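You operate a simulated robot arm through the tools that you are given. There is no shell and no other tool. Be economical: measure what you need, move in short steps, check, and stop when the job is done.

The job below is to be done with a simulated two-armed robot. You get a single attempt, and the scene is never put back.

## Task
Jog the heaped blue-lined tray level, then scoop rice off into the table bin, down to the line.
Fine: use the blue scoop from the white board and put it back; close the bin's lid.

The check looks at the end state, three seconds after you hand in, the way a careful person would. Anything else that was tipped, shoved, dropped, spilled or broken makes it a failure. Lids that push on must go on centred and level and be pressed home; caps that screw on are set level and turned clockwise until they are tight.

## Robot
Two 7-joint arms with two-finger parallel grippers on one trunk, on a base that drives. Base frame: it is fixed to the floor where the robot stands at the start and does not move with it; the origin is under the middle of the robot, x ahead of it, y to its left, z up; the surface under the hand at the start is at about z = 0.86. Units: m, rad, N and s.
The left shoulder is at the start at [0.05, 0.168, 1.201], the right one opposite. With the tool pointing down near the work surface each hand reaches from about 0.18 to 0.66 m from the robot's upright axis, wherever it stands, measured 20 degrees to its own side. Places, roughly: scoop (19x7x4 cm) [0.3, 0.8, 0.9]; table bin [-0.6, 0.8, 0.9]; table bin lid [-0.6, 0.7, 1]; tray [0.6, -0.1, 0.9]; tray (18x23x5 cm) [0.5, -0.2, 0.9]. Payload 1.57 kg a hand.
Tool frame (each hand has its own): the origin (TCP) lies between the finger pads and is the grasp point; the fingertips stand 0.03 m ahead of it; z points along the fingers, y is the line along which they close. Largest opening 0.08 m; finger width 0.017, thickness 0.012; the body of the gripper, 0.04 by 0.082 m, starts 0.08 m behind the TCP.
Orientation is that of the tool frame in the base frame, as a unit quaternion [w, x, y, z]. With the fingers straight down and closing along the base's y, the tool's x points along the base's -x, its y along +y and its z along -z.

## Interface
- The arms move only by the tool nudge_tool. It takes "left_increments", "right_increments" or both (then of equal length, played together; a hand with none holds still); each is a list of rows, each a list of 3 entries, a list of its own where there are three numbers: the shift along the base's x, y, z in m, then the turn, a rotation vector about the base's x, y, z in rad, then the opening, from 0 (shut) to 1 (fully open). In form: [[[tx, ty, tz], [ax, ay, az], gripper], ...]. A call has 1 to 12 rows; each row shifts and turns the commanded pose from where the row before left it. Rows are played at 5 a second. More than 0.05 m and 0.15 rad between two rows, or a gripper value outside its range, and nothing of the call is played. Where a pose cannot be reached the arm comes as near as it can. A force on the tool above 90 N (or 10 N above the force at the start of the call, whichever is more), or a blocked arm, ends the call early, and 0.2 s more pass. Each finger travels about 0.045 m/s and halts on what it meets, pressing with about 31 N; the grip force reading is that of the motor and also rises with nothing between the fingers. The clock runs only during rows and for 0.2 s after the last one: add rows that do not move to give the fingers time. The reply holds the time, the measured pose of the TCP, the force on the tool along the base axes, the opening and the grip force, in the units named above and with some noise, with the torque about the TCP (base axes, N m) and any sound that the robot's microphone picked up, and new pictures: "show" is both (left out), scene, wrist or none (wrist: the cameras of the hands that moved).
- Cameras (640 x 400 px; columns grow to the right, rows downward): "scene" is now at [0.096, 0.0709, 1.4213]; the picture's right is [0.79, -0.62, 0.00], its down [-0.29, -0.37, -0.88] and it looks along [0.55, 0.69, -0.47] (base axes); focal length 214 px, centre (320, 200). "left" rides on the left gripper at [0.072, 0.007, -0.122] in its tool frame; the picture's right is [-0.09, 1.00, 0.00], its down [-0.84, -0.08, -0.54] and it looks along [-0.54, -0.05, 0.84] (tool axes); focal length 238 px, centre (320, 200). "right" rides on the right gripper at [0.072, -0.007, -0.122] in its tool frame; the picture's right is [0.09, 1.00, 0.00], its down [-0.84, 0.08, -0.54] and it looks along [-0.54, 0.05, 0.84] (tool axes); focal length 238 px, centre (320, 200). There is no depth. A picture from a camera that has moved, and an enlarged one, comes with that camera's place and axes in the base frame and with its lens.
- raise_lower(by): slides the trunk up (or, below 0, down) by that many m; the arms and the scene camera ride with it, the base frame stays. It gives what a move gives, with no picture.
- steer(legs): drives the robot by 1 to 6 legs, each [ahead, left, turn to the left] in m, m and rad, along the robot's own axes; the way and the turn of a leg run together, so that a leg with both is an arc; at most 1.5 m and 3.142 rad a leg. The arms and the cameras ride along, it lands a little off, and it stops where it bumps. It gives what a move gives, and a new picture of the scene camera.
- aim_head(pan, tilt): turns the head with the scene camera to pan (to the left, within 1.396 rad either way) and tilt (down, from -0.506 to 1.204), counted from straight ahead of the robot. It gives what a move gives, and a new picture of the scene camera.
- close_up(camera, box): a new picture of the part [left, top, right, bottom] of that camera's present view, enlarged. No time passes.
- close_job(): hands the job in; it is judged then, once.

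Go step by step. Nothing tells you exact positions but the pictures and the camera data: compare them with the known pose of the tool, close in by small moves and look again before you grip or let go. The budget is 120 turns and 260 pictures, counting those below and the enlarged ones. Unless the task says otherwise, let go and move clear before handing in, and close with one line.

The tools are called by a JSON object that holds its "op" and its "data". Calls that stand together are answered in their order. nudge_tool: Moves the arms, as the interface text tells. Its arguments: {"type":"object","properties":{"left_increments":{"type":"array"},"right_increments":{"type":"array"},"show":{"type":"string","enum":["both","scene","wrist","none"]}},"required":[]} The other tools are called the same way: raise_lower (by) slides the trunk up or down; steer (legs) drives the base; aim_head (pan, tilt) turns the head that bears the scene camera; close_up (camera, box) takes an enlarged picture of a part of a camera's view; close_job () hands the job in.

At the start:

```text
time_s: 0.0
left_eef_pos: [0.2006, 0.2855, 1.3607]
left_ee_rot: [0.0, 0.0, 1.0, 0.0]
left_contact_force: [0.0, -0.2, -0.1]
left_torque: [-0.02, 0.02, 0.01]
left_grip_width: 0.0801
left_finger_force: 0.0
right_eef_pos: [0.3484, 0.0107, 1.3331]
right_ee_rot: [0.001, 0.0, 1.0, 0.0]
right_contact_force: [1.1, -0.5, 0.0]
right_torque: [0.03, -0.02, 0.01]
right_grip_width: 0.0798
right_finger_force: 0.1
trunk travel left (down, up): [-0.369, 0.074]
robot x, y, heading: [-0.0015, 0.0017, -0.002]
head pan, tilt: [0.904, 0.487]
```

scene: 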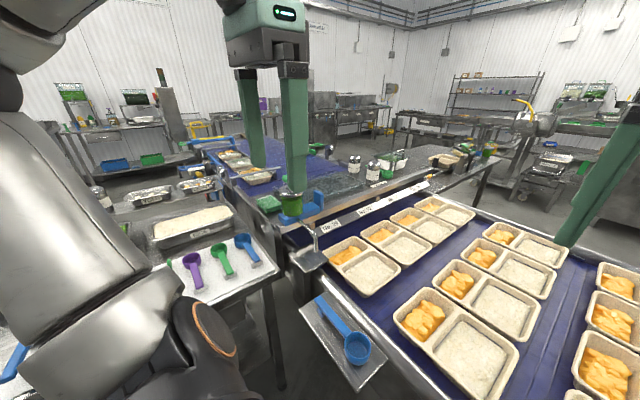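
right: 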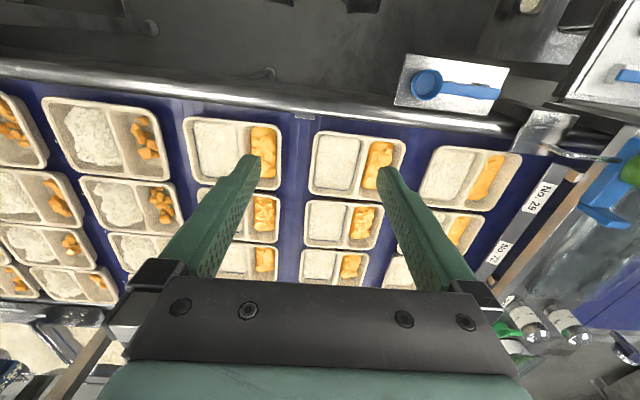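
left: 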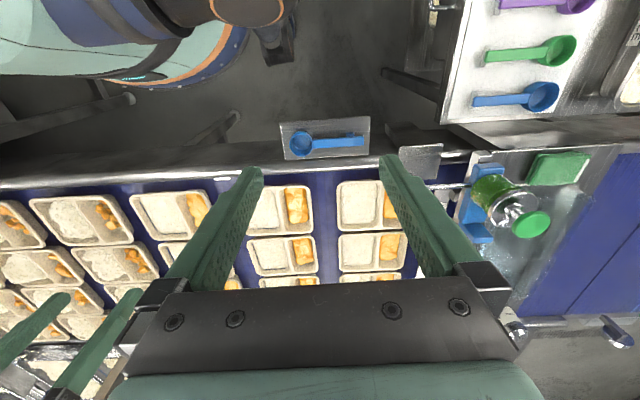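

I see a conveyor with tray rows ahead, and a white board with purple, green and blue scoops on the left. I'll look around first to find the heaped tray and the bin.

{"op": "aim_head", "data": {"pan": -0.3, "tilt": 0.9}}

{"op": "aim_head", "data": {"pan": 1.39, "tilt": 0.6}}

```text
time_s: 1.4
left_eef_pos: [0.1994, 0.2852, 1.3605]
left_ee_rot: [-0.001, -0.001, 1.0, 0.0]
left_contact_force: [0.1, 0.0, 0.1]
left_torque: [0.01, -0.01, -0.04]
left_grip_width: 0.0797
left_finger_force: 0.1
right_eef_pos: [0.3472, 0.0117, 1.3326]
right_ee_rot: [0.001, 0.001, 1.0, 0.001]
right_contact_force: [-0.9, 0.3, -0.2]
right_torque: [-0.01, 0.01, 0.0]
right_grip_width: 0.08
right_finger_force: 0.1
trunk travel left (down, up): [-0.369, 0.074]
robot x, y, heading: [0.0016, -0.0006, 0.001]
head pan, tilt: [-0.3, 0.901]
camera scene: at [0.1117, -0.0231, 1.3863], right [-0.3, -0.96, 0.0], down [-0.75, 0.23, -0.62], along [0.59, -0.18, -0.78], focal length 214 px, centre (320, 200)
```

scene: 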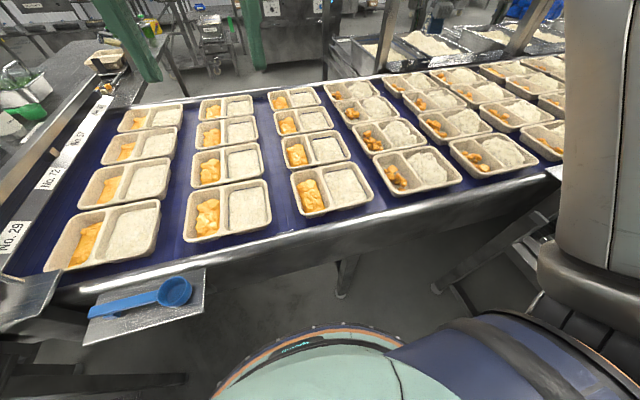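

```text
time_s: 3.1
left_eef_pos: [0.199, 0.2839, 1.3606]
left_ee_rot: [0.0, 0.001, 1.0, 0.001]
left_contact_force: [0.0, -0.1, 0.2]
left_torque: [-0.02, 0.02, 0.01]
left_grip_width: 0.0801
left_finger_force: 0.0
right_eef_pos: [0.3474, 0.0103, 1.3341]
right_ee_rot: [0.001, 0.0, 1.0, 0.0]
right_contact_force: [0.2, -0.5, 0.2]
right_torque: [0.02, 0.03, -0.03]
right_grip_width: 0.0802
right_finger_force: 0.1
trunk travel left (down, up): [-0.369, 0.074]
robot x, y, heading: [-0.0004, -0.003, 0.004]
head pan, tilt: [1.389, 0.6]
camera scene: at [0.0556, 0.0861, 1.411], right [0.98, -0.18, 0.0], down [-0.1, -0.56, -0.83], along [0.15, 0.81, -0.57], focal length 214 px, centre (320, 200)
```

scene: 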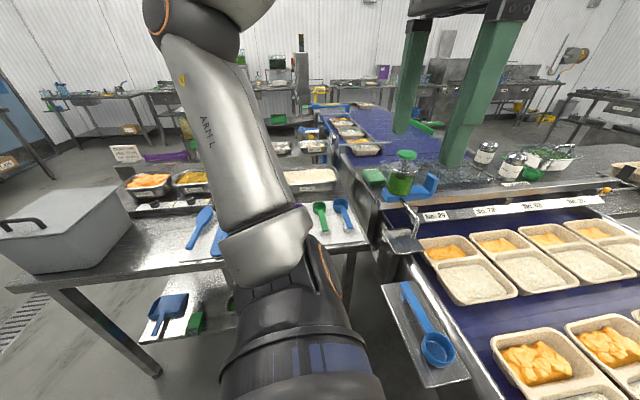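

The bin with its handled lid is the grey box at the left end of the side table. Next I look for the blue-lined tray among those on the conveyor.

{"op": "aim_head", "data": {"pan": -0.2, "tilt": 0.8}}

{"op": "close_up", "data": {"camera": "scene", "box": [60, 80, 380, 280]}}

{"op": "close_up", "data": {"camera": "scene", "box": [320, 40, 640, 240]}}

{"op": "close_up", "data": {"camera": "right", "box": [0, 80, 320, 280]}}

```text
time_s: 4.8
left_eef_pos: [0.1993, 0.2859, 1.3602]
left_ee_rot: [0.0, -0.001, 1.0, 0.0]
left_contact_force: [-0.7, -0.5, 0.1]
left_torque: [0.01, 0.01, -0.03]
left_grip_width: 0.0797
left_finger_force: 0.1
right_eef_pos: [0.3489, 0.0114, 1.3329]
right_ee_rot: [0.001, 0.0, 1.0, 0.001]
right_contact_force: [0.5, -0.6, 0.1]
right_torque: [0.01, 0.0, -0.04]
right_grip_width: 0.0798
right_finger_force: 0.0
trunk travel left (down, up): [-0.369, 0.074]
robot x, y, heading: [-0.0007, 0.0024, -0.001]
head pan, tilt: [-0.201, 0.799]
camera scene: at [0.1187, -0.0168, 1.3942], right [-0.2, -0.98, 0.0], down [-0.7, 0.14, -0.7], along [0.68, -0.14, -0.72], focal length 214 px, centre (320, 200)
```

scene: 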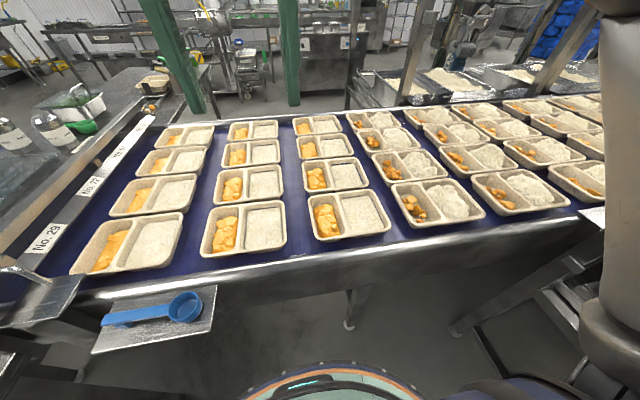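

```text
2.00 times, centred on (220, 180) of scene
camera zoom: at [0.1187, -0.0168, 1.3942], right [-0.2, -0.98, 0.0], down [-0.7, 0.14, -0.7], along [0.68, -0.14, -0.72], focal length 429 px, centre (520, 240)
```

zoom: 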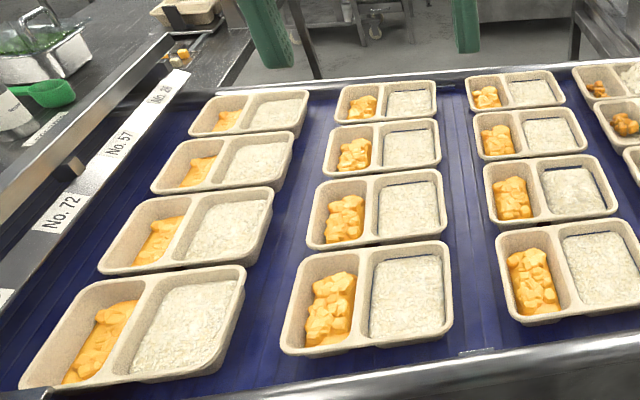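

```text
2.00 times, centred on (480, 140) of scene
camera zoom: at [0.1187, -0.0168, 1.3942], right [-0.2, -0.98, 0.0], down [-0.7, 0.14, -0.7], along [0.68, -0.14, -0.72], focal length 429 px, centre (0, 320)
```

zoom: 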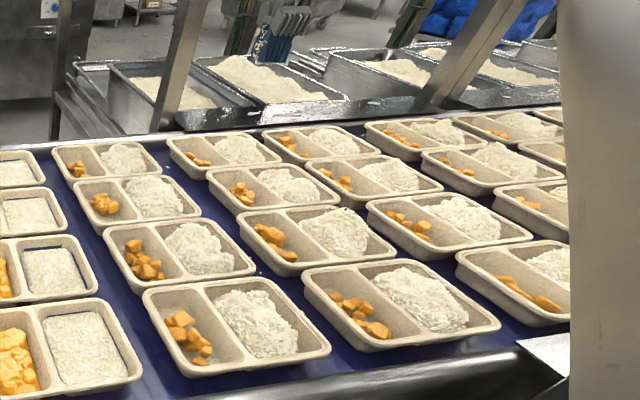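

```text
2.00 times, centred on (160, 180) of right
camera zoom: at [0.2759, 0.0038, 1.4555], right [-0.09, 1.0, 0.0], down [0.84, 0.08, 0.54], along [0.54, 0.05, -0.84], focal length 477 px, centre (640, 240)
```

zoom: 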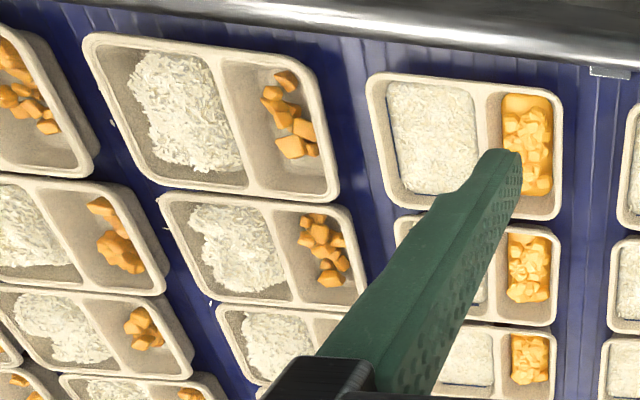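

The front tray of the third column matches [0.5, -0.2]. I zoom in tight on the front trays to see the lines inside.

{"op": "close_up", "data": {"camera": "scene", "box": [290, 170, 402, 240]}}

{"op": "close_up", "data": {"camera": "scene", "box": [190, 190, 302, 260]}}

{"op": "close_up", "data": {"camera": "right", "box": [170, 100, 330, 200]}}

{"op": "close_up", "data": {"camera": "scene", "box": [380, 150, 508, 230]}}

```text
5.71 times, centred on (346, 205) of scene
camera zoom: at [0.1187, -0.0168, 1.3942], right [-0.2, -0.98, 0.0], down [-0.7, 0.14, -0.7], along [0.68, -0.14, -0.72], focal length 1226 px, centre (171, 171)
```

zoom: 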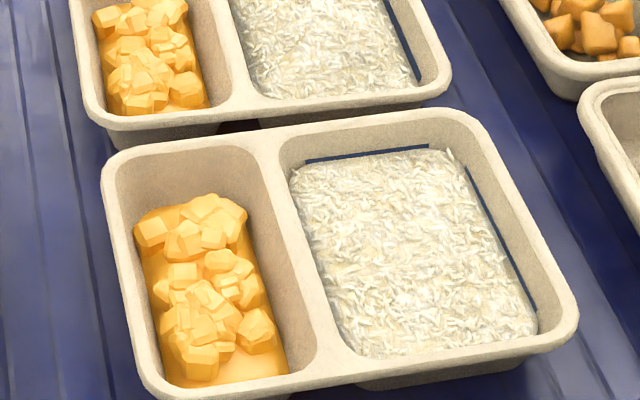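

```text
5.71 times, centred on (246, 225) of scene
camera zoom: at [0.1187, -0.0168, 1.3942], right [-0.2, -0.98, 0.0], down [-0.7, 0.14, -0.7], along [0.68, -0.14, -0.72], focal length 1226 px, centre (743, 57)
```

zoom: 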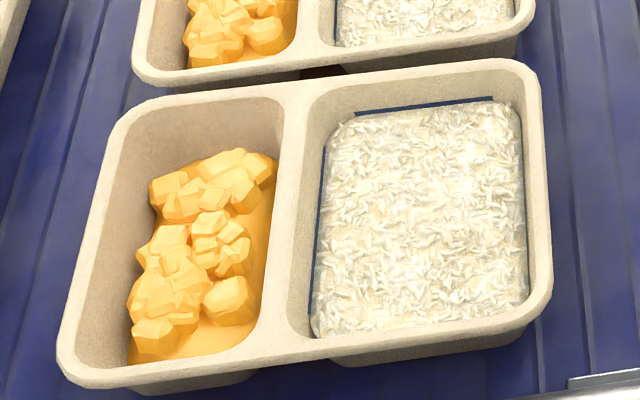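

```text
4.00 times, centred on (250, 150) of right
camera zoom: at [0.2759, 0.0038, 1.4555], right [-0.09, 1.0, 0.0], down [0.84, 0.08, 0.54], along [0.54, 0.05, -0.84], focal length 953 px, centre (600, 400)
```

zoom: 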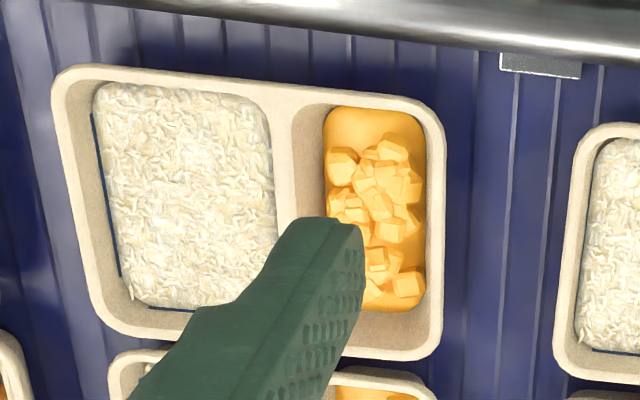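

```text
5.00 times, centred on (444, 190) of scene
camera zoom: at [0.1187, -0.0168, 1.3942], right [-0.2, -0.98, 0.0], down [-0.7, 0.14, -0.7], along [0.68, -0.14, -0.72], focal length 1072 px, centre (-300, 250)
```

zoom: 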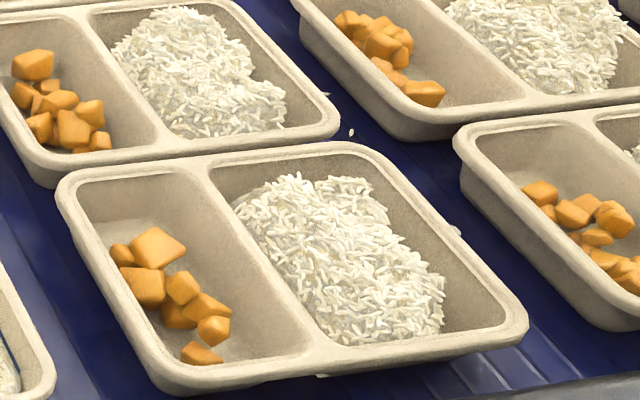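

All left-hand trays show painted lines; I zoom in on each to find the heaped one with a blue line.

{"op": "close_up", "data": {"camera": "scene", "box": [60, 180, 204, 270]}}

{"op": "close_up", "data": {"camera": "scene", "box": [100, 115, 228, 195]}}

{"op": "close_up", "data": {"camera": "scene", "box": [200, 110, 328, 190]}}

{"op": "close_up", "data": {"camera": "scene", "box": [280, 105, 408, 185]}}

```text
4.44 times, centred on (132, 225) of scene
camera zoom: at [0.1187, -0.0168, 1.3942], right [-0.2, -0.98, 0.0], down [-0.7, 0.14, -0.7], along [0.68, -0.14, -0.72], focal length 953 px, centre (1156, 89)
```

zoom: 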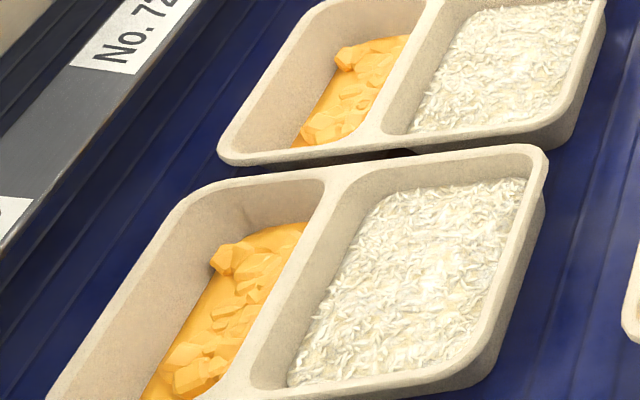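

```text
5.00 times, centred on (164, 155) of scene
camera zoom: at [0.1187, -0.0168, 1.3942], right [-0.2, -0.98, 0.0], down [-0.7, 0.14, -0.7], along [0.68, -0.14, -0.72], focal length 1072 px, centre (1100, 425)
```

zoom: 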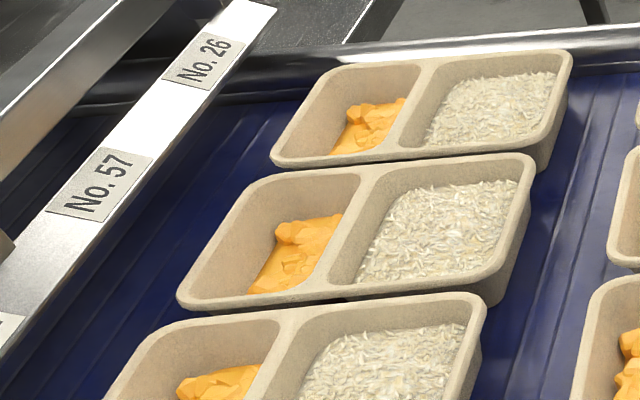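

```text
5.00 times, centred on (264, 150) of scene
camera zoom: at [0.1187, -0.0168, 1.3942], right [-0.2, -0.98, 0.0], down [-0.7, 0.14, -0.7], along [0.68, -0.14, -0.72], focal length 1072 px, centre (600, 450)
```

zoom: 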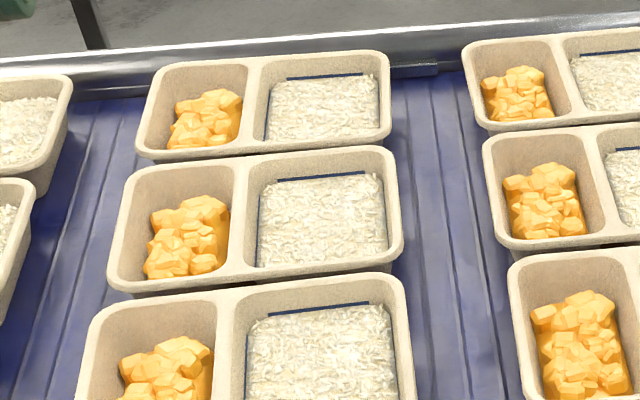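

```text
5.00 times, centred on (344, 145) of scene
camera zoom: at [0.1187, -0.0168, 1.3942], right [-0.2, -0.98, 0.0], down [-0.7, 0.14, -0.7], along [0.68, -0.14, -0.72], focal length 1072 px, centre (200, 475)
```

zoom: 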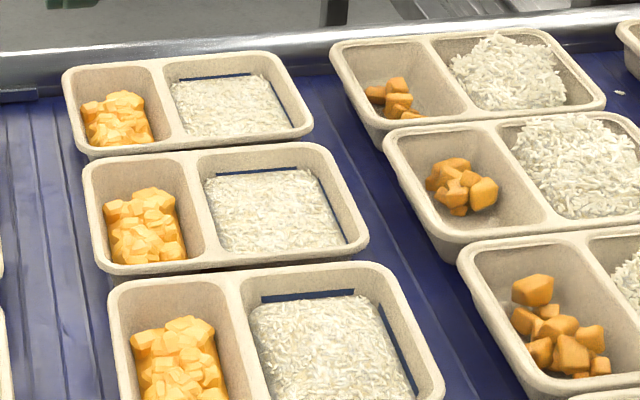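

Columns 2 and 3 are blue-lined, column 1 is not. I bring the right wrist camera down over the front trays to compare heights.

{"op": "nudge_tool", "data": {"right_increments": [[[0.006, -0.027, -0.034], [0, 0, 0], 1], [[0.006, -0.027, -0.034], [0, 0, 0], 1], [[0.006, -0.027, -0.034], [0, 0, 0], 1], [[0.006, -0.027, -0.034], [0, 0, 0], 1], [[0.006, -0.027, -0.034], [0, 0, 0], 1], [[0.006, -0.027, -0.034], [0, 0, 0], 1], [[0.006, -0.027, -0.034], [0, 0, 0], 1]], "show": "wrist"}}

{"op": "nudge_tool", "data": {"right_increments": [[[0.0, 0.04, 0], [0, 0, 0], 1], [[0.0, 0.04, 0], [0, 0, 0], 1], [[0, 0.04, 0], [0, 0, 0], 1], [[0, 0.04, 0], [0, 0, 0], 1], [[0, 0.04, 0], [0, 0, 0], 1], [[0, 0.04, 0], [0, 0, 0], 1], [[0, 0.04, 0], [0, 0, 0], 1]], "show": "wrist"}}

```text
time_s: 6.4
left_eef_pos: [0.1998, 0.2836, 1.36]
left_ee_rot: [0.001, 0.0, 1.0, 0.0]
left_contact_force: [-0.3, 0.4, -1.3]
left_torque: [0.01, 0.01, 0.03]
left_grip_width: 0.0798
left_finger_force: 0.1
right_eef_pos: [0.3896, -0.1769, 1.0949]
right_ee_rot: [0.0, 0.0, 1.0, 0.001]
right_contact_force: [-0.5, -0.4, -1.1]
right_torque: [0.03, -0.02, 0.03]
right_grip_width: 0.0801
right_finger_force: 0.1
trunk travel left (down, up): [-0.369, 0.074]
robot x, y, heading: [0.0011, -0.001, -0.003]
head pan, tilt: [-0.201, 0.799]
camera right: at [0.317, -0.185, 1.2172], right [-0.09, 1.0, 0.0], down [0.84, 0.08, 0.54], along [0.54, 0.05, -0.84], focal length 238 px, centre (320, 200)
```

right: 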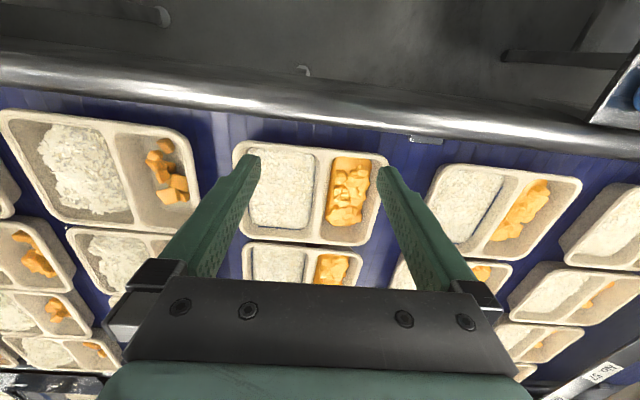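

```text
time_s: 8.0
left_eef_pos: [0.2, 0.2864, 1.3589]
left_ee_rot: [0.001, 0.0, 1.0, -0.001]
left_contact_force: [-1.3, -0.5, 0.3]
left_torque: [-0.02, 0.0, 0.03]
left_grip_width: 0.0803
left_finger_force: 0.0
right_eef_pos: [0.3909, 0.1029, 1.0958]
right_ee_rot: [0.001, 0.001, 1.0, 0.0]
right_contact_force: [-1.2, 0.5, -0.1]
right_torque: [-0.01, 0.01, 0.01]
right_grip_width: 0.08
right_finger_force: 0.1
trunk travel left (down, up): [-0.369, 0.074]
robot x, y, heading: [0.0023, -0.0039, 0.002]
head pan, tilt: [-0.201, 0.799]
camera right: at [0.3176, 0.0959, 1.2174], right [-0.09, 1.0, 0.0], down [0.84, 0.08, 0.54], along [0.54, 0.05, -0.84], focal length 238 px, centre (320, 200)
```

right: 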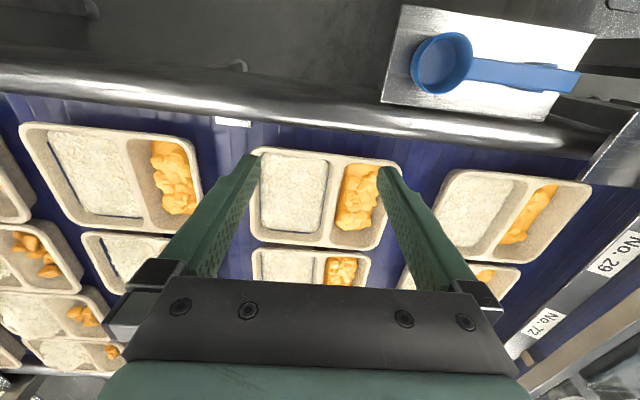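

Front trays are at about (0.52, 0.11) and (0.52, -0.17). I zoom to judge heap versus line.

{"op": "close_up", "data": {"camera": "right", "box": [240, 140, 400, 240]}}

{"op": "close_up", "data": {"camera": "right", "box": [10, 110, 210, 235]}}

{"op": "nudge_tool", "data": {"right_increments": [[[0, -0.04, 0], [0, 0, 0], 1], [[0, -0.04, 0], [0, 0, 0], 1], [[0, -0.04, 0], [0, 0, 0], 1], [[0, -0.04, 0], [0, 0, 0], 1], [[0, -0.04, 0], [0, 0, 0], 1], [[0, -0.04, 0], [0, 0, 0], 1], [[0, -0.04, 0], [0, 0, 0], 1]], "show": "none"}}

{"op": "close_up", "data": {"camera": "right", "box": [230, 135, 390, 235]}}

{"op": "close_up", "data": {"camera": "right", "box": [410, 150, 602, 270]}}

```text
4.00 times, centred on (320, 190) of right
camera zoom: at [0.3176, 0.0959, 1.2174], right [-0.09, 1.0, 0.0], down [0.84, 0.08, 0.54], along [0.54, 0.05, -0.84], focal length 953 px, centre (320, 240)
```

zoom: 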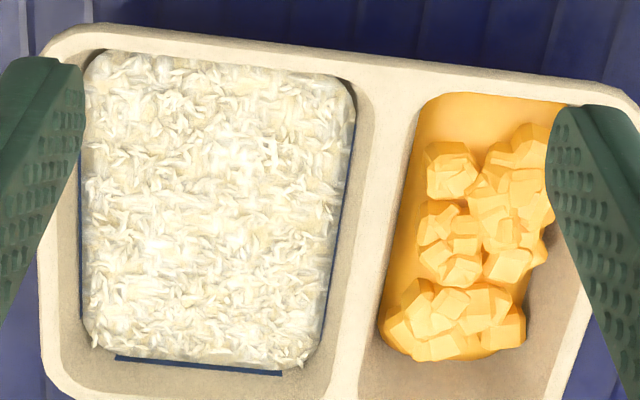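

```text
3.20 times, centred on (110, 172) of right
camera zoom: at [0.3176, 0.0959, 1.2174], right [-0.09, 1.0, 0.0], down [0.84, 0.08, 0.54], along [0.54, 0.05, -0.84], focal length 763 px, centre (992, 288)
```

zoom: 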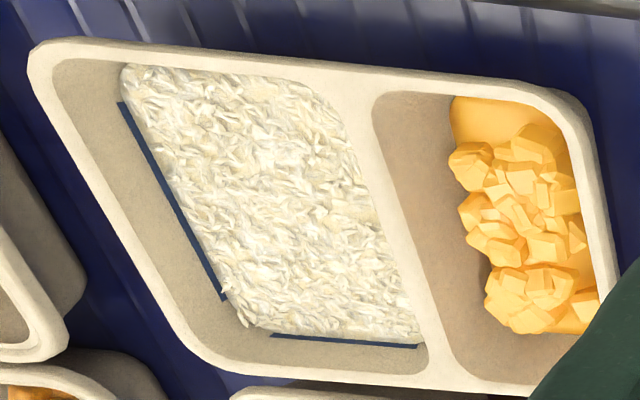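

```text
time_s: 9.6
left_eef_pos: [0.1996, 0.2833, 1.3602]
left_ee_rot: [0.0, 0.0, 1.0, -0.001]
left_contact_force: [-0.1, 0.1, -0.6]
left_torque: [0.0, 0.0, 0.01]
left_grip_width: 0.0802
left_finger_force: 0.0
right_eef_pos: [0.3881, -0.179, 1.0956]
right_ee_rot: [0.001, -0.001, 1.0, 0.0]
right_contact_force: [0.5, 0.5, 0.2]
right_torque: [-0.01, 0.02, -0.03]
right_grip_width: 0.0801
right_finger_force: 0.1
trunk travel left (down, up): [-0.369, 0.074]
robot x, y, heading: [0.001, 0.0013, 0.001]
head pan, tilt: [-0.201, 0.799]
```

```text
4.00 times, centred on (310, 185) of right
camera zoom: at [0.316, -0.1864, 1.2182], right [-0.09, 1.0, 0.0], down [0.84, 0.08, 0.54], along [0.54, 0.05, -0.84], focal length 953 px, centre (360, 260)
```

zoom: 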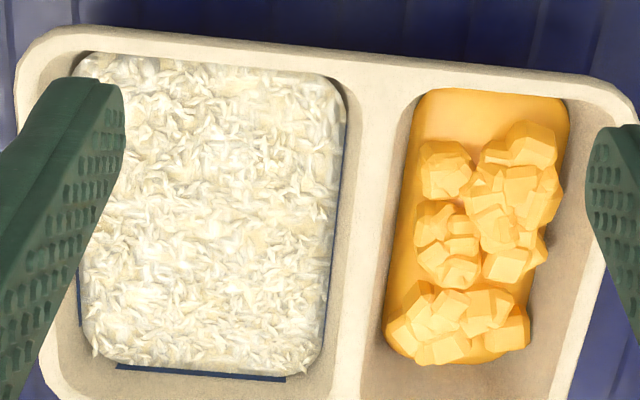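

```text
3.33 times, centred on (506, 210) of right
camera zoom: at [0.316, -0.1864, 1.2182], right [-0.09, 1.0, 0.0], down [0.84, 0.08, 0.54], along [0.54, 0.05, -0.84], focal length 794 px, centre (-300, 167)
```

zoom: 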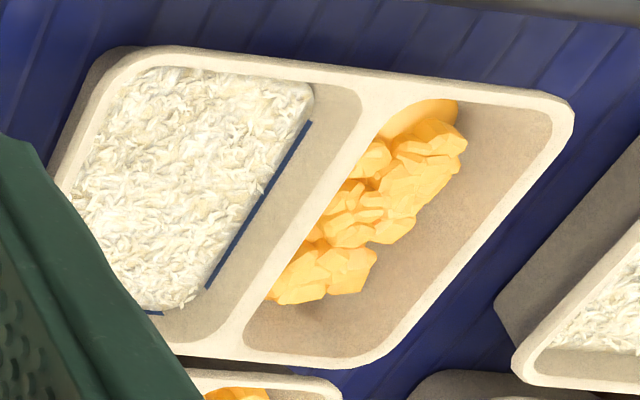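

The two front trays look close alike, so I pitch the right camera forward for a lower-angle look to see which is heaped.

{"op": "nudge_tool", "data": {"right_increments": [[[-0.006, 0.035, -0.014], [0, -0.15, 0], 1], [[-0.006, 0.035, -0.014], [0, -0.15, 0], 1], [[-0.006, 0.035, -0.014], [0, -0.15, 0], 1], [[-0.006, 0.035, -0.014], [0, -0.15, 0], 1]], "show": "wrist"}}

{"op": "close_up", "data": {"camera": "right", "box": [120, 150, 320, 275]}}

{"op": "close_up", "data": {"camera": "right", "box": [320, 150, 520, 275]}}

```text
time_s: 10.6
left_eef_pos: [0.1994, 0.2856, 1.3593]
left_ee_rot: [0.0, 0.0, 1.0, -0.001]
left_contact_force: [0.6, 0.3, -0.7]
left_torque: [0.0, 0.03, -0.02]
left_grip_width: 0.08
left_finger_force: 0.1
right_eef_pos: [0.3644, -0.0376, 1.0393]
right_ee_rot: [0.297, 0.0, 0.955, 0.001]
right_contact_force: [-0.2, -0.5, -0.8]
right_torque: [-0.03, -0.01, 0.0]
right_grip_width: 0.08
right_finger_force: 0.2
trunk travel left (down, up): [-0.369, 0.074]
robot x, y, heading: [0.0003, 0.0001, -0.001]
head pan, tilt: [-0.201, 0.799]
camera right: at [0.2365, -0.045, 1.0997], right [-0.08, 1.0, -0.05], down [0.38, 0.07, 0.92], along [0.92, 0.05, -0.39], focal length 238 px, centre (320, 200)
```

right: 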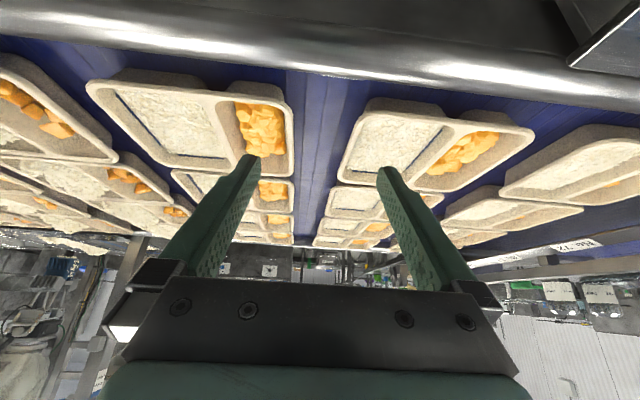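

```text
3.20 times, centred on (220, 212) of right
camera zoom: at [0.2365, -0.045, 1.0997], right [-0.08, 1.0, -0.05], down [0.38, 0.07, 0.92], along [0.92, 0.05, -0.39], focal length 763 px, centre (640, 160)
```

zoom: 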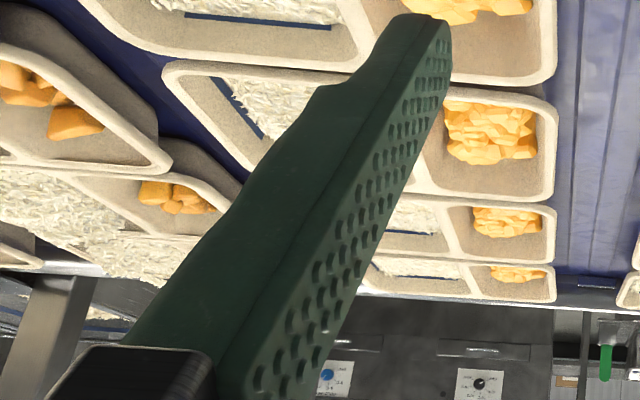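

```text
3.20 times, centred on (420, 212) of right
camera zoom: at [0.2365, -0.045, 1.0997], right [-0.08, 1.0, -0.05], down [0.38, 0.07, 0.92], along [0.92, 0.05, -0.39], focal length 763 px, centre (0, 160)
```

zoom: 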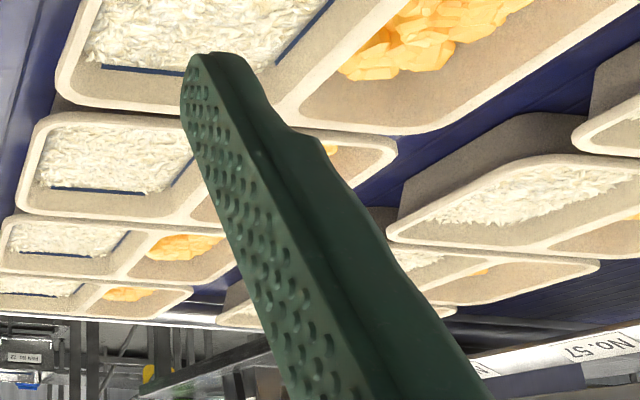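

{"op": "close_up", "data": {"camera": "right", "box": [80, 60, 304, 200]}}

{"op": "close_up", "data": {"camera": "right", "box": [325, 75, 549, 215]}}

```text
2.86 times, centred on (192, 130) of right
camera zoom: at [0.2365, -0.045, 1.0997], right [-0.08, 1.0, -0.05], down [0.38, 0.07, 0.92], along [0.92, 0.05, -0.39], focal length 681 px, centre (686, 400)
```

zoom: 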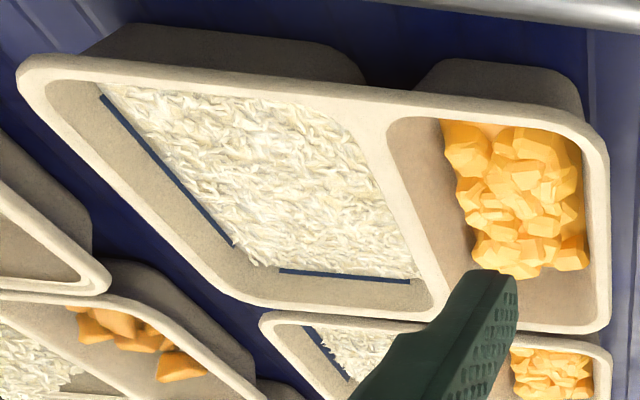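

```text
2.86 times, centred on (437, 145) of right
camera zoom: at [0.2365, -0.045, 1.0997], right [-0.08, 1.0, -0.05], down [0.38, 0.07, 0.92], along [0.92, 0.05, -0.39], focal length 681 px, centre (-14, 357)
```

zoom: 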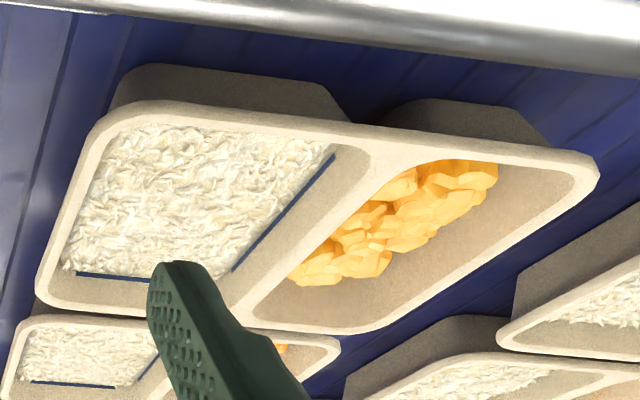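

Seen from here both look near the line, but the near walls are hidden. I turn the camera straight down over the column‑3 front tray, then over column‑2.

{"op": "nudge_tool", "data": {"right_increments": [[[0.01, -0.0175, 0.01], [0, 0.146, 0], 1], [[0.01, -0.0175, 0.01], [0, 0.146, 0], 1], [[0.01, -0.0175, 0.01], [0, 0.146, 0], 1], [[0.01, -0.0175, 0.01], [0, 0.146, 0], 1], [[0.01, -0.0175, 0.01], [0, 0.146, 0], 1], [[0.01, -0.0175, 0.01], [0, 0.146, 0], 1], [[0.01, -0.0175, 0.01], [0, 0.146, 0], 1], [[0.01, -0.0175, 0.01], [0, 0.146, 0], 1]], "show": "wrist"}}

{"op": "close_up", "data": {"camera": "right", "box": [200, 100, 420, 237]}}

{"op": "nudge_tool", "data": {"right_increments": [[[0, 0.048, 0], [0, 0, 0], 1], [[0, 0.048, 0], [0, 0, 0], 1], [[0, 0.048, 0], [0, 0, 0], 1], [[0, 0.048, 0], [0, 0, 0], 1], [[0, 0.048, 0], [0, 0, 0], 1], [[0, 0.048, 0], [0, 0, 0], 1]], "show": "wrist"}}

{"op": "close_up", "data": {"camera": "right", "box": [200, 100, 420, 237]}}

```text
time_s: 12.4
left_eef_pos: [0.1996, 0.2855, 1.3596]
left_ee_rot: [0.0, 0.001, 1.0, 0.0]
left_contact_force: [0.5, -0.2, -0.5]
left_torque: [0.03, 0.0, -0.02]
left_grip_width: 0.0799
left_finger_force: 0.0
right_eef_pos: [0.4474, -0.1762, 1.1199]
right_ee_rot: [-0.28, 0.0, 0.96, 0.002]
right_contact_force: [0.4, 0.0, -0.2]
right_torque: [0.01, 0.0, 0.0]
right_grip_width: 0.0801
right_finger_force: 0.0
trunk travel left (down, up): [-0.369, 0.074]
robot x, y, heading: [0.0032, -0.0031, -0.0]
head pan, tilt: [-0.201, 0.799]
camera right: at [0.4515, -0.1844, 1.2615], right [-0.08, 1.0, 0.05], down [1.0, 0.08, 0.01], along [0.0, 0.05, -1.0], focal length 238 px, centre (320, 200)
```

right: 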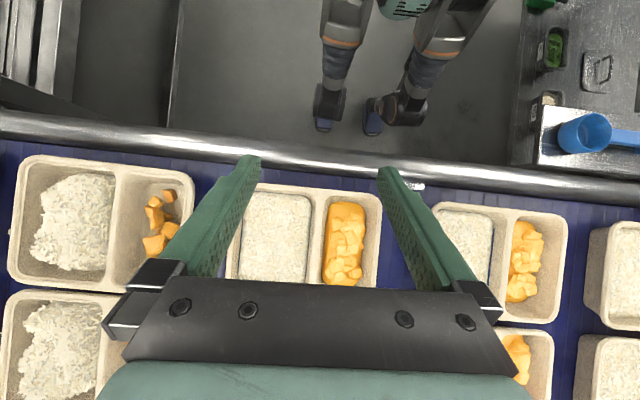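

```text
2.91 times, centred on (310, 168) of right
camera zoom: at [0.4515, -0.1844, 1.2615], right [-0.08, 1.0, 0.05], down [1.0, 0.08, 0.01], along [0.0, 0.05, -1.0], focal length 693 px, centre (349, 292)
```

zoom: 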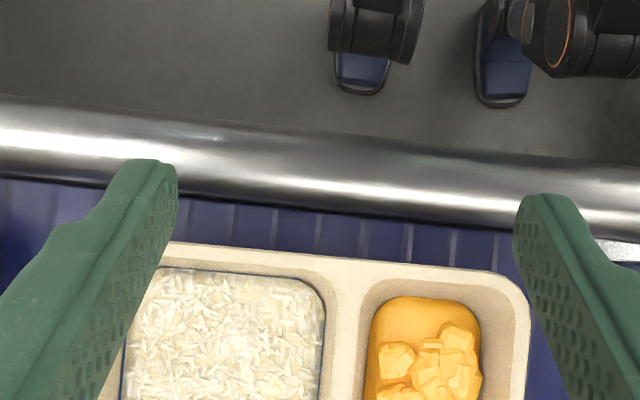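

```text
time_s: 13.8
left_eef_pos: [0.1991, 0.2856, 1.3597]
left_ee_rot: [0.0, 0.0, 1.0, 0.0]
left_contact_force: [-0.4, -0.1, 0.4]
left_torque: [0.0, -0.02, 0.02]
left_grip_width: 0.0799
left_finger_force: 0.1
right_eef_pos: [0.4304, 0.0514, 1.1195]
right_ee_rot: [-0.278, 0.001, 0.96, 0.001]
right_contact_force: [-0.5, 0.0, -0.1]
right_torque: [-0.01, -0.02, 0.03]
right_grip_width: 0.08
right_finger_force: 0.1
right hand out of reach, approached as far as the arm can: row 5, 6
trunk travel left (down, up): [-0.369, 0.074]
robot x, y, heading: [-0.0018, 0.0007, -0.0]
head pan, tilt: [-0.201, 0.799]
camera right: at [0.435, 0.0431, 1.2602], right [-0.08, 1.0, 0.05], down [1.0, 0.08, 0.01], along [0.0, 0.05, -1.0], focal length 238 px, centre (320, 200)
```

right: 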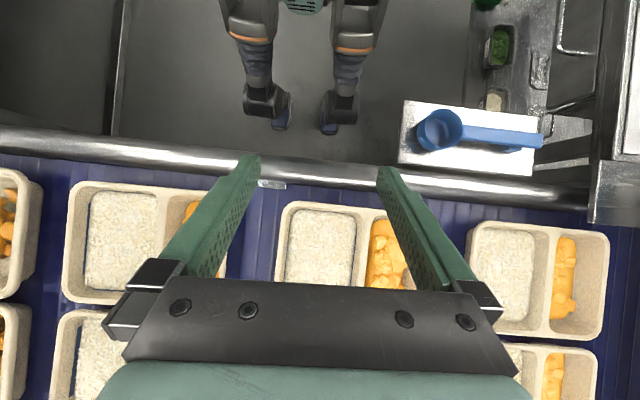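

```text
2.91 times, centred on (310, 168) of right
camera zoom: at [0.435, 0.0431, 1.2602], right [-0.08, 1.0, 0.05], down [1.0, 0.08, 0.01], along [0.0, 0.05, -1.0], focal length 693 px, centre (349, 292)
```

zoom: 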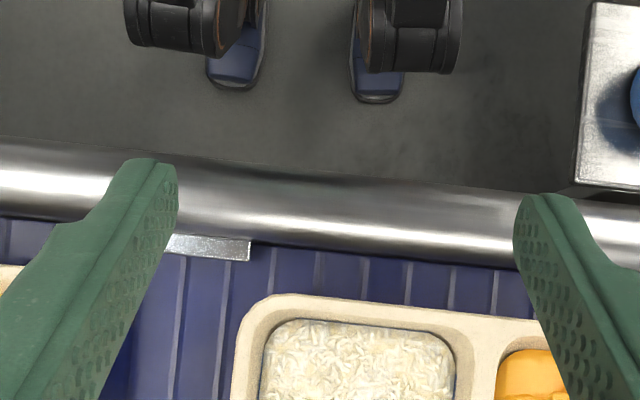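

{"op": "close_up", "data": {"camera": "right", "box": [60, 170, 236, 280]}}

{"op": "close_up", "data": {"camera": "right", "box": [260, 190, 404, 280]}}

{"op": "aim_head", "data": {"pan": -0.75, "tilt": 0.75}}

```text
3.64 times, centred on (148, 225) of right
camera zoom: at [0.435, 0.0431, 1.2602], right [-0.08, 1.0, 0.05], down [1.0, 0.08, 0.01], along [0.0, 0.05, -1.0], focal length 867 px, centre (946, 109)
```

zoom: 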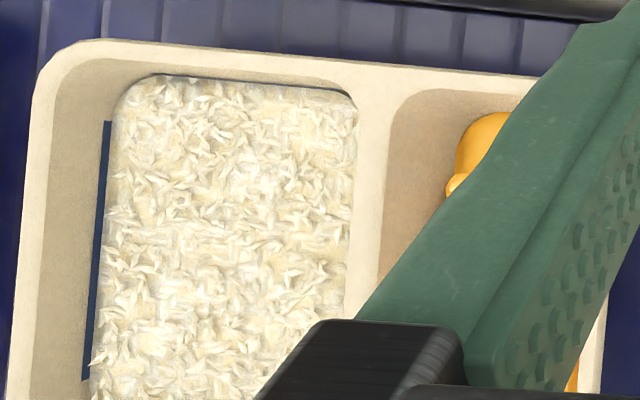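

```text
4.44 times, centred on (332, 235) of right
camera zoom: at [0.435, 0.0431, 1.2602], right [-0.08, 1.0, 0.05], down [1.0, 0.08, 0.01], along [0.0, 0.05, -1.0], focal length 1059 px, centre (267, 44)
```

zoom: 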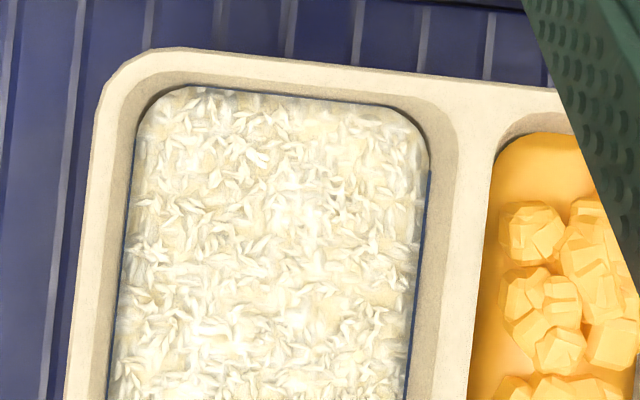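

```text
time_s: 14.8
left_eef_pos: [0.199, 0.2846, 1.3591]
left_ee_rot: [0.0, -0.001, 1.0, 0.0]
left_contact_force: [-0.6, 0.7, -0.3]
left_torque: [0.0, -0.04, -0.02]
left_grip_width: 0.0799
left_finger_force: 0.1
right_eef_pos: [0.4319, 0.0502, 1.1185]
right_ee_rot: [-0.279, 0.001, 0.96, 0.001]
right_contact_force: [-0.1, -0.5, 0.8]
right_torque: [-0.02, 0.01, 0.03]
right_grip_width: 0.0801
right_finger_force: 0.1
trunk travel left (down, up): [-0.369, 0.074]
robot x, y, heading: [0.0025, 0.0029, -0.001]
head pan, tilt: [-0.75, 0.75]
camera scene: at [0.1002, -0.0573, 1.3981], right [-0.68, -0.73, 0.0], down [-0.5, 0.46, -0.73], along [0.54, -0.5, -0.68], focal length 214 px, centre (320, 200)
```

scene: 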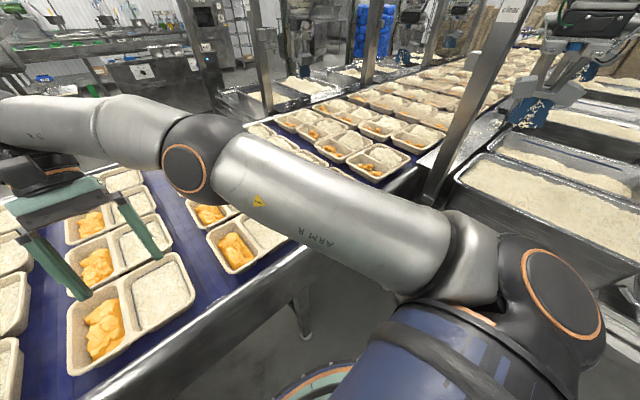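

I line the down-looking camera straight over the rice of the column‑3 front tray, which matches [0.5, -0.2].

{"op": "nudge_tool", "data": {"right_increments": [[[0.01, -0.04, 0], [0, 0, 0], 1], [[0.01, -0.04, 0], [0, 0, 0], 1], [[0.01, -0.04, 0], [0, 0, 0], 1], [[0.01, -0.04, 0], [0, 0, 0], 1], [[0.015, -0.04, 0], [0, 0, 0], 1], [[0.015, -0.04, 0], [0, 0, 0], 1], [[0.01, -0.04, 0], [0, 0, 0], 1]], "show": "wrist"}}

{"op": "close_up", "data": {"camera": "right", "box": [230, 120, 390, 220]}}

{"op": "aim_head", "data": {"pan": -0.4, "tilt": 0.8}}

```text
time_s: 16.4
left_eef_pos: [0.199, 0.2835, 1.3605]
left_ee_rot: [0.0, 0.0, 1.0, 0.0]
left_contact_force: [0.5, 0.6, -0.9]
left_torque: [0.01, 0.03, 0.0]
left_grip_width: 0.0797
left_finger_force: 0.0
right_eef_pos: [0.4938, -0.2295, 1.1097]
right_ee_rot: [-0.278, 0.0, 0.961, 0.001]
right_contact_force: [-0.3, 0.1, 0.3]
right_torque: [-0.02, -0.02, -0.01]
right_grip_width: 0.0801
right_finger_force: 0.1
right hand out of reach, approached as far as the arm can: row 6, 7
trunk travel left (down, up): [-0.369, 0.074]
robot x, y, heading: [0.0008, 0.0002, -0.001]
head pan, tilt: [-0.75, 0.75]
camera right: at [0.4981, -0.2373, 1.2518], right [-0.08, 1.0, 0.05], down [1.0, 0.08, 0.01], along [0.01, 0.05, -1.0], focal length 238 px, centre (320, 200)
```

right: 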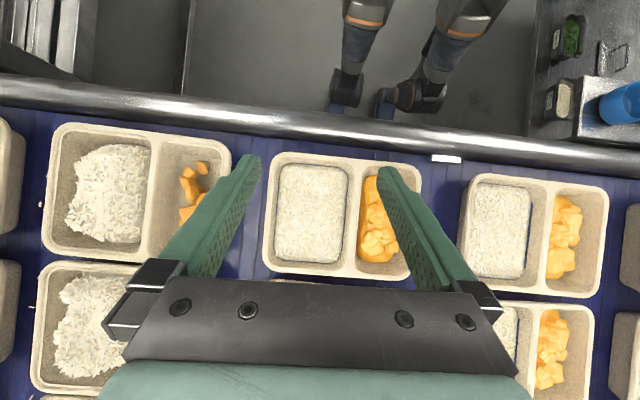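

```text
4.00 times, centred on (310, 170) of right
camera zoom: at [0.4981, -0.2373, 1.2518], right [-0.08, 1.0, 0.05], down [1.0, 0.08, 0.01], along [0.01, 0.05, -1.0], focal length 953 px, centre (360, 320)
```

zoom: 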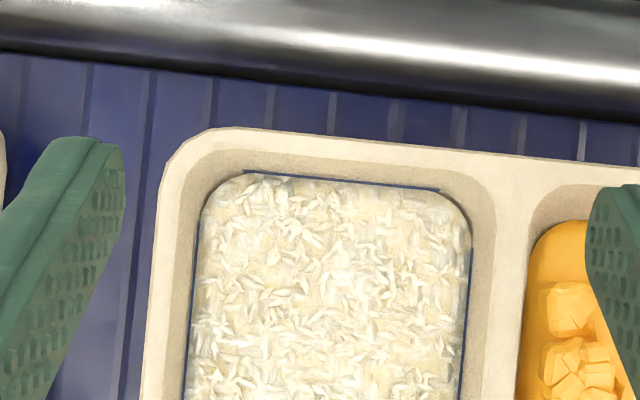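

```text
time_s: 17.2
left_eef_pos: [0.1997, 0.285, 1.3591]
left_ee_rot: [0.0, 0.001, 1.0, 0.001]
left_contact_force: [-0.2, -0.3, -0.2]
left_torque: [0.02, 0.0, 0.01]
left_grip_width: 0.0801
left_finger_force: 0.1
right_eef_pos: [0.4939, -0.2287, 1.1108]
right_ee_rot: [-0.28, 0.001, 0.96, 0.001]
right_contact_force: [0.7, -0.1, 1.1]
right_torque: [0.01, -0.01, -0.02]
right_grip_width: 0.0799
right_finger_force: 0.2
trunk travel left (down, up): [-0.369, 0.074]
robot x, y, heading: [-0.0011, -0.0022, -0.002]
head pan, tilt: [-0.4, 0.799]
camera scene: at [0.1139, -0.0323, 1.3942], right [-0.39, -0.92, 0.0], down [-0.66, 0.28, -0.7], along [0.64, -0.27, -0.72], focal length 214 px, centre (320, 200)
```

scene: 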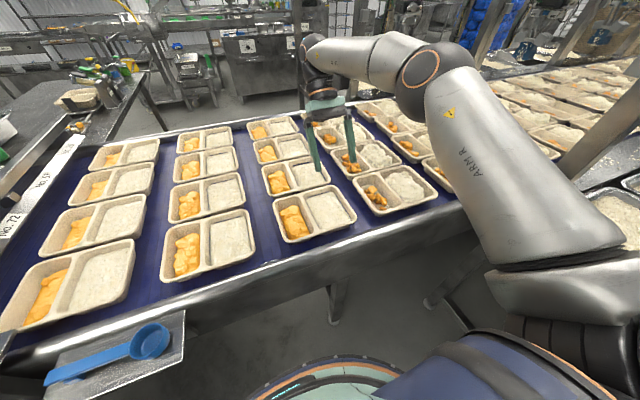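

{"op": "close_up", "data": {"camera": "scene", "box": [256, 150, 368, 220]}}

{"op": "close_up", "data": {"camera": "scene", "box": [150, 170, 262, 240]}}

{"op": "close_up", "data": {"camera": "scene", "box": [300, 170, 364, 210]}}

{"op": "close_up", "data": {"camera": "scene", "box": [60, 230, 140, 280]}}

```text
5.71 times, centred on (312, 185) of scene
camera zoom: at [0.1139, -0.0323, 1.3942], right [-0.39, -0.92, 0.0], down [-0.66, 0.28, -0.7], along [0.64, -0.27, -0.72], focal length 1226 px, centre (366, 286)
```

zoom: 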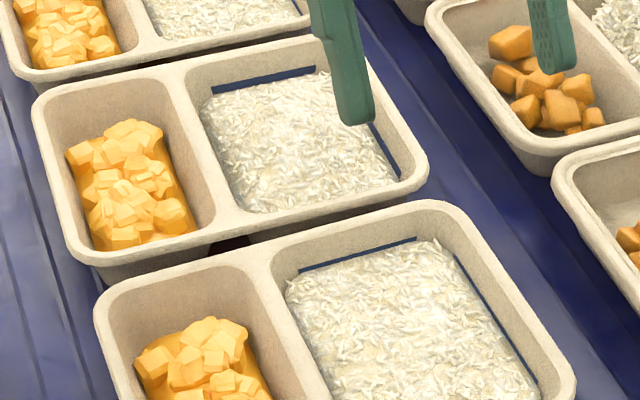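

```text
5.71 times, centred on (206, 205) of scene
camera zoom: at [0.1139, -0.0323, 1.3942], right [-0.39, -0.92, 0.0], down [-0.66, 0.28, -0.7], along [0.64, -0.27, -0.72], focal length 1226 px, centre (971, 171)
```

zoom: 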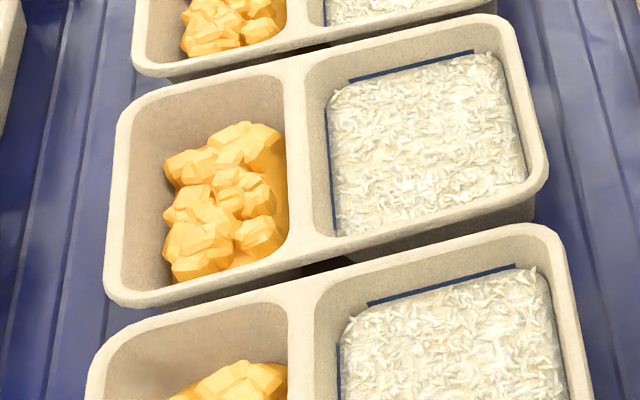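

```text
10.00 times, centred on (332, 190) of scene
camera zoom: at [0.1139, -0.0323, 1.3942], right [-0.39, -0.92, 0.0], down [-0.66, 0.28, -0.7], along [0.64, -0.27, -0.72], focal length 2145 px, centre (200, 300)
```

zoom: 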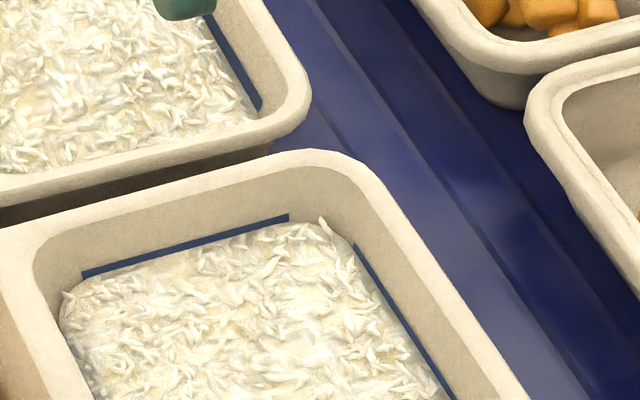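

```text
8.00 times, centred on (100, 255) of scene
camera zoom: at [0.1139, -0.0323, 1.3942], right [-0.39, -0.92, 0.0], down [-0.66, 0.28, -0.7], along [0.64, -0.27, -0.72], focal length 1716 px, centre (2080, -240)
```

zoom: 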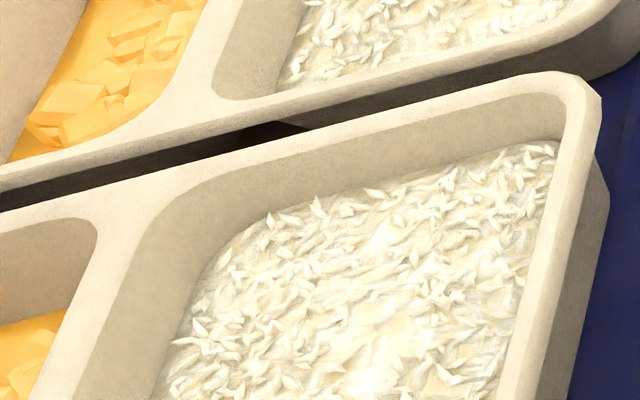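

I take a low, close view of this tray's rice to see how it sits against its line.

{"op": "nudge_tool", "data": {"right_increments": [[[0.0, 0.001, -0.01], [0, -0.146, 0], 1], [[0.0, 0.001, -0.01], [0, -0.146, 0], 1], [[0.0, 0.001, -0.01], [0, -0.146, 0], 1], [[0.0, 0.001, -0.01], [0, -0.146, 0], 1], [[0.005, 0.001, -0.01], [0, -0.146, 0], 1], [[0.005, 0.001, -0.02], [0, -0.146, 0], 1], [[0.005, 0.001, -0.02], [0, -0.146, 0], 1], [[0.005, 0.001, -0.02], [0, -0.146, 0], 1]], "show": "wrist"}}

{"op": "close_up", "data": {"camera": "right", "box": [220, 90, 420, 215]}}

```text
time_s: 19.0
left_eef_pos: [0.1997, 0.2851, 1.3599]
left_ee_rot: [0.0, 0.0, 1.0, 0.0]
left_contact_force: [-1.0, 0.5, -0.4]
left_torque: [-0.01, 0.03, 0.03]
left_grip_width: 0.08
left_finger_force: 0.0
right_eef_pos: [0.5145, -0.2216, 1.0003]
right_ee_rot: [0.297, 0.001, 0.955, 0.003]
right_contact_force: [0.7, -0.6, -0.9]
right_torque: [-0.04, 0.01, 0.0]
right_grip_width: 0.0799
right_finger_force: 0.1
trunk travel left (down, up): [-0.369, 0.074]
robot x, y, heading: [0.0005, 0.0002, -0.004]
head pan, tilt: [-0.4, 0.799]
camera right: at [0.3853, -0.2285, 1.0611], right [-0.08, 1.0, -0.05], down [0.38, 0.07, 0.92], along [0.92, 0.05, -0.39], focal length 238 px, centre (320, 200)
```

right: 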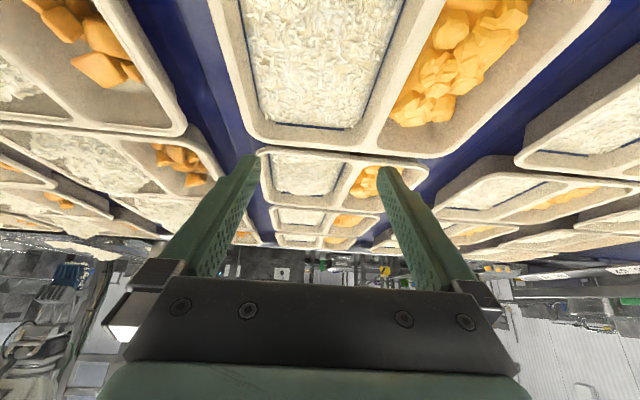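

```text
3.20 times, centred on (320, 152) of right
camera zoom: at [0.3853, -0.2285, 1.0611], right [-0.08, 1.0, -0.05], down [0.38, 0.07, 0.92], along [0.92, 0.05, -0.39], focal length 763 px, centre (320, 352)
```

zoom: 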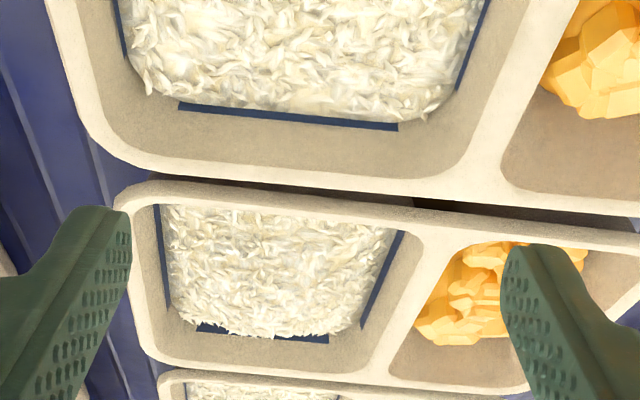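

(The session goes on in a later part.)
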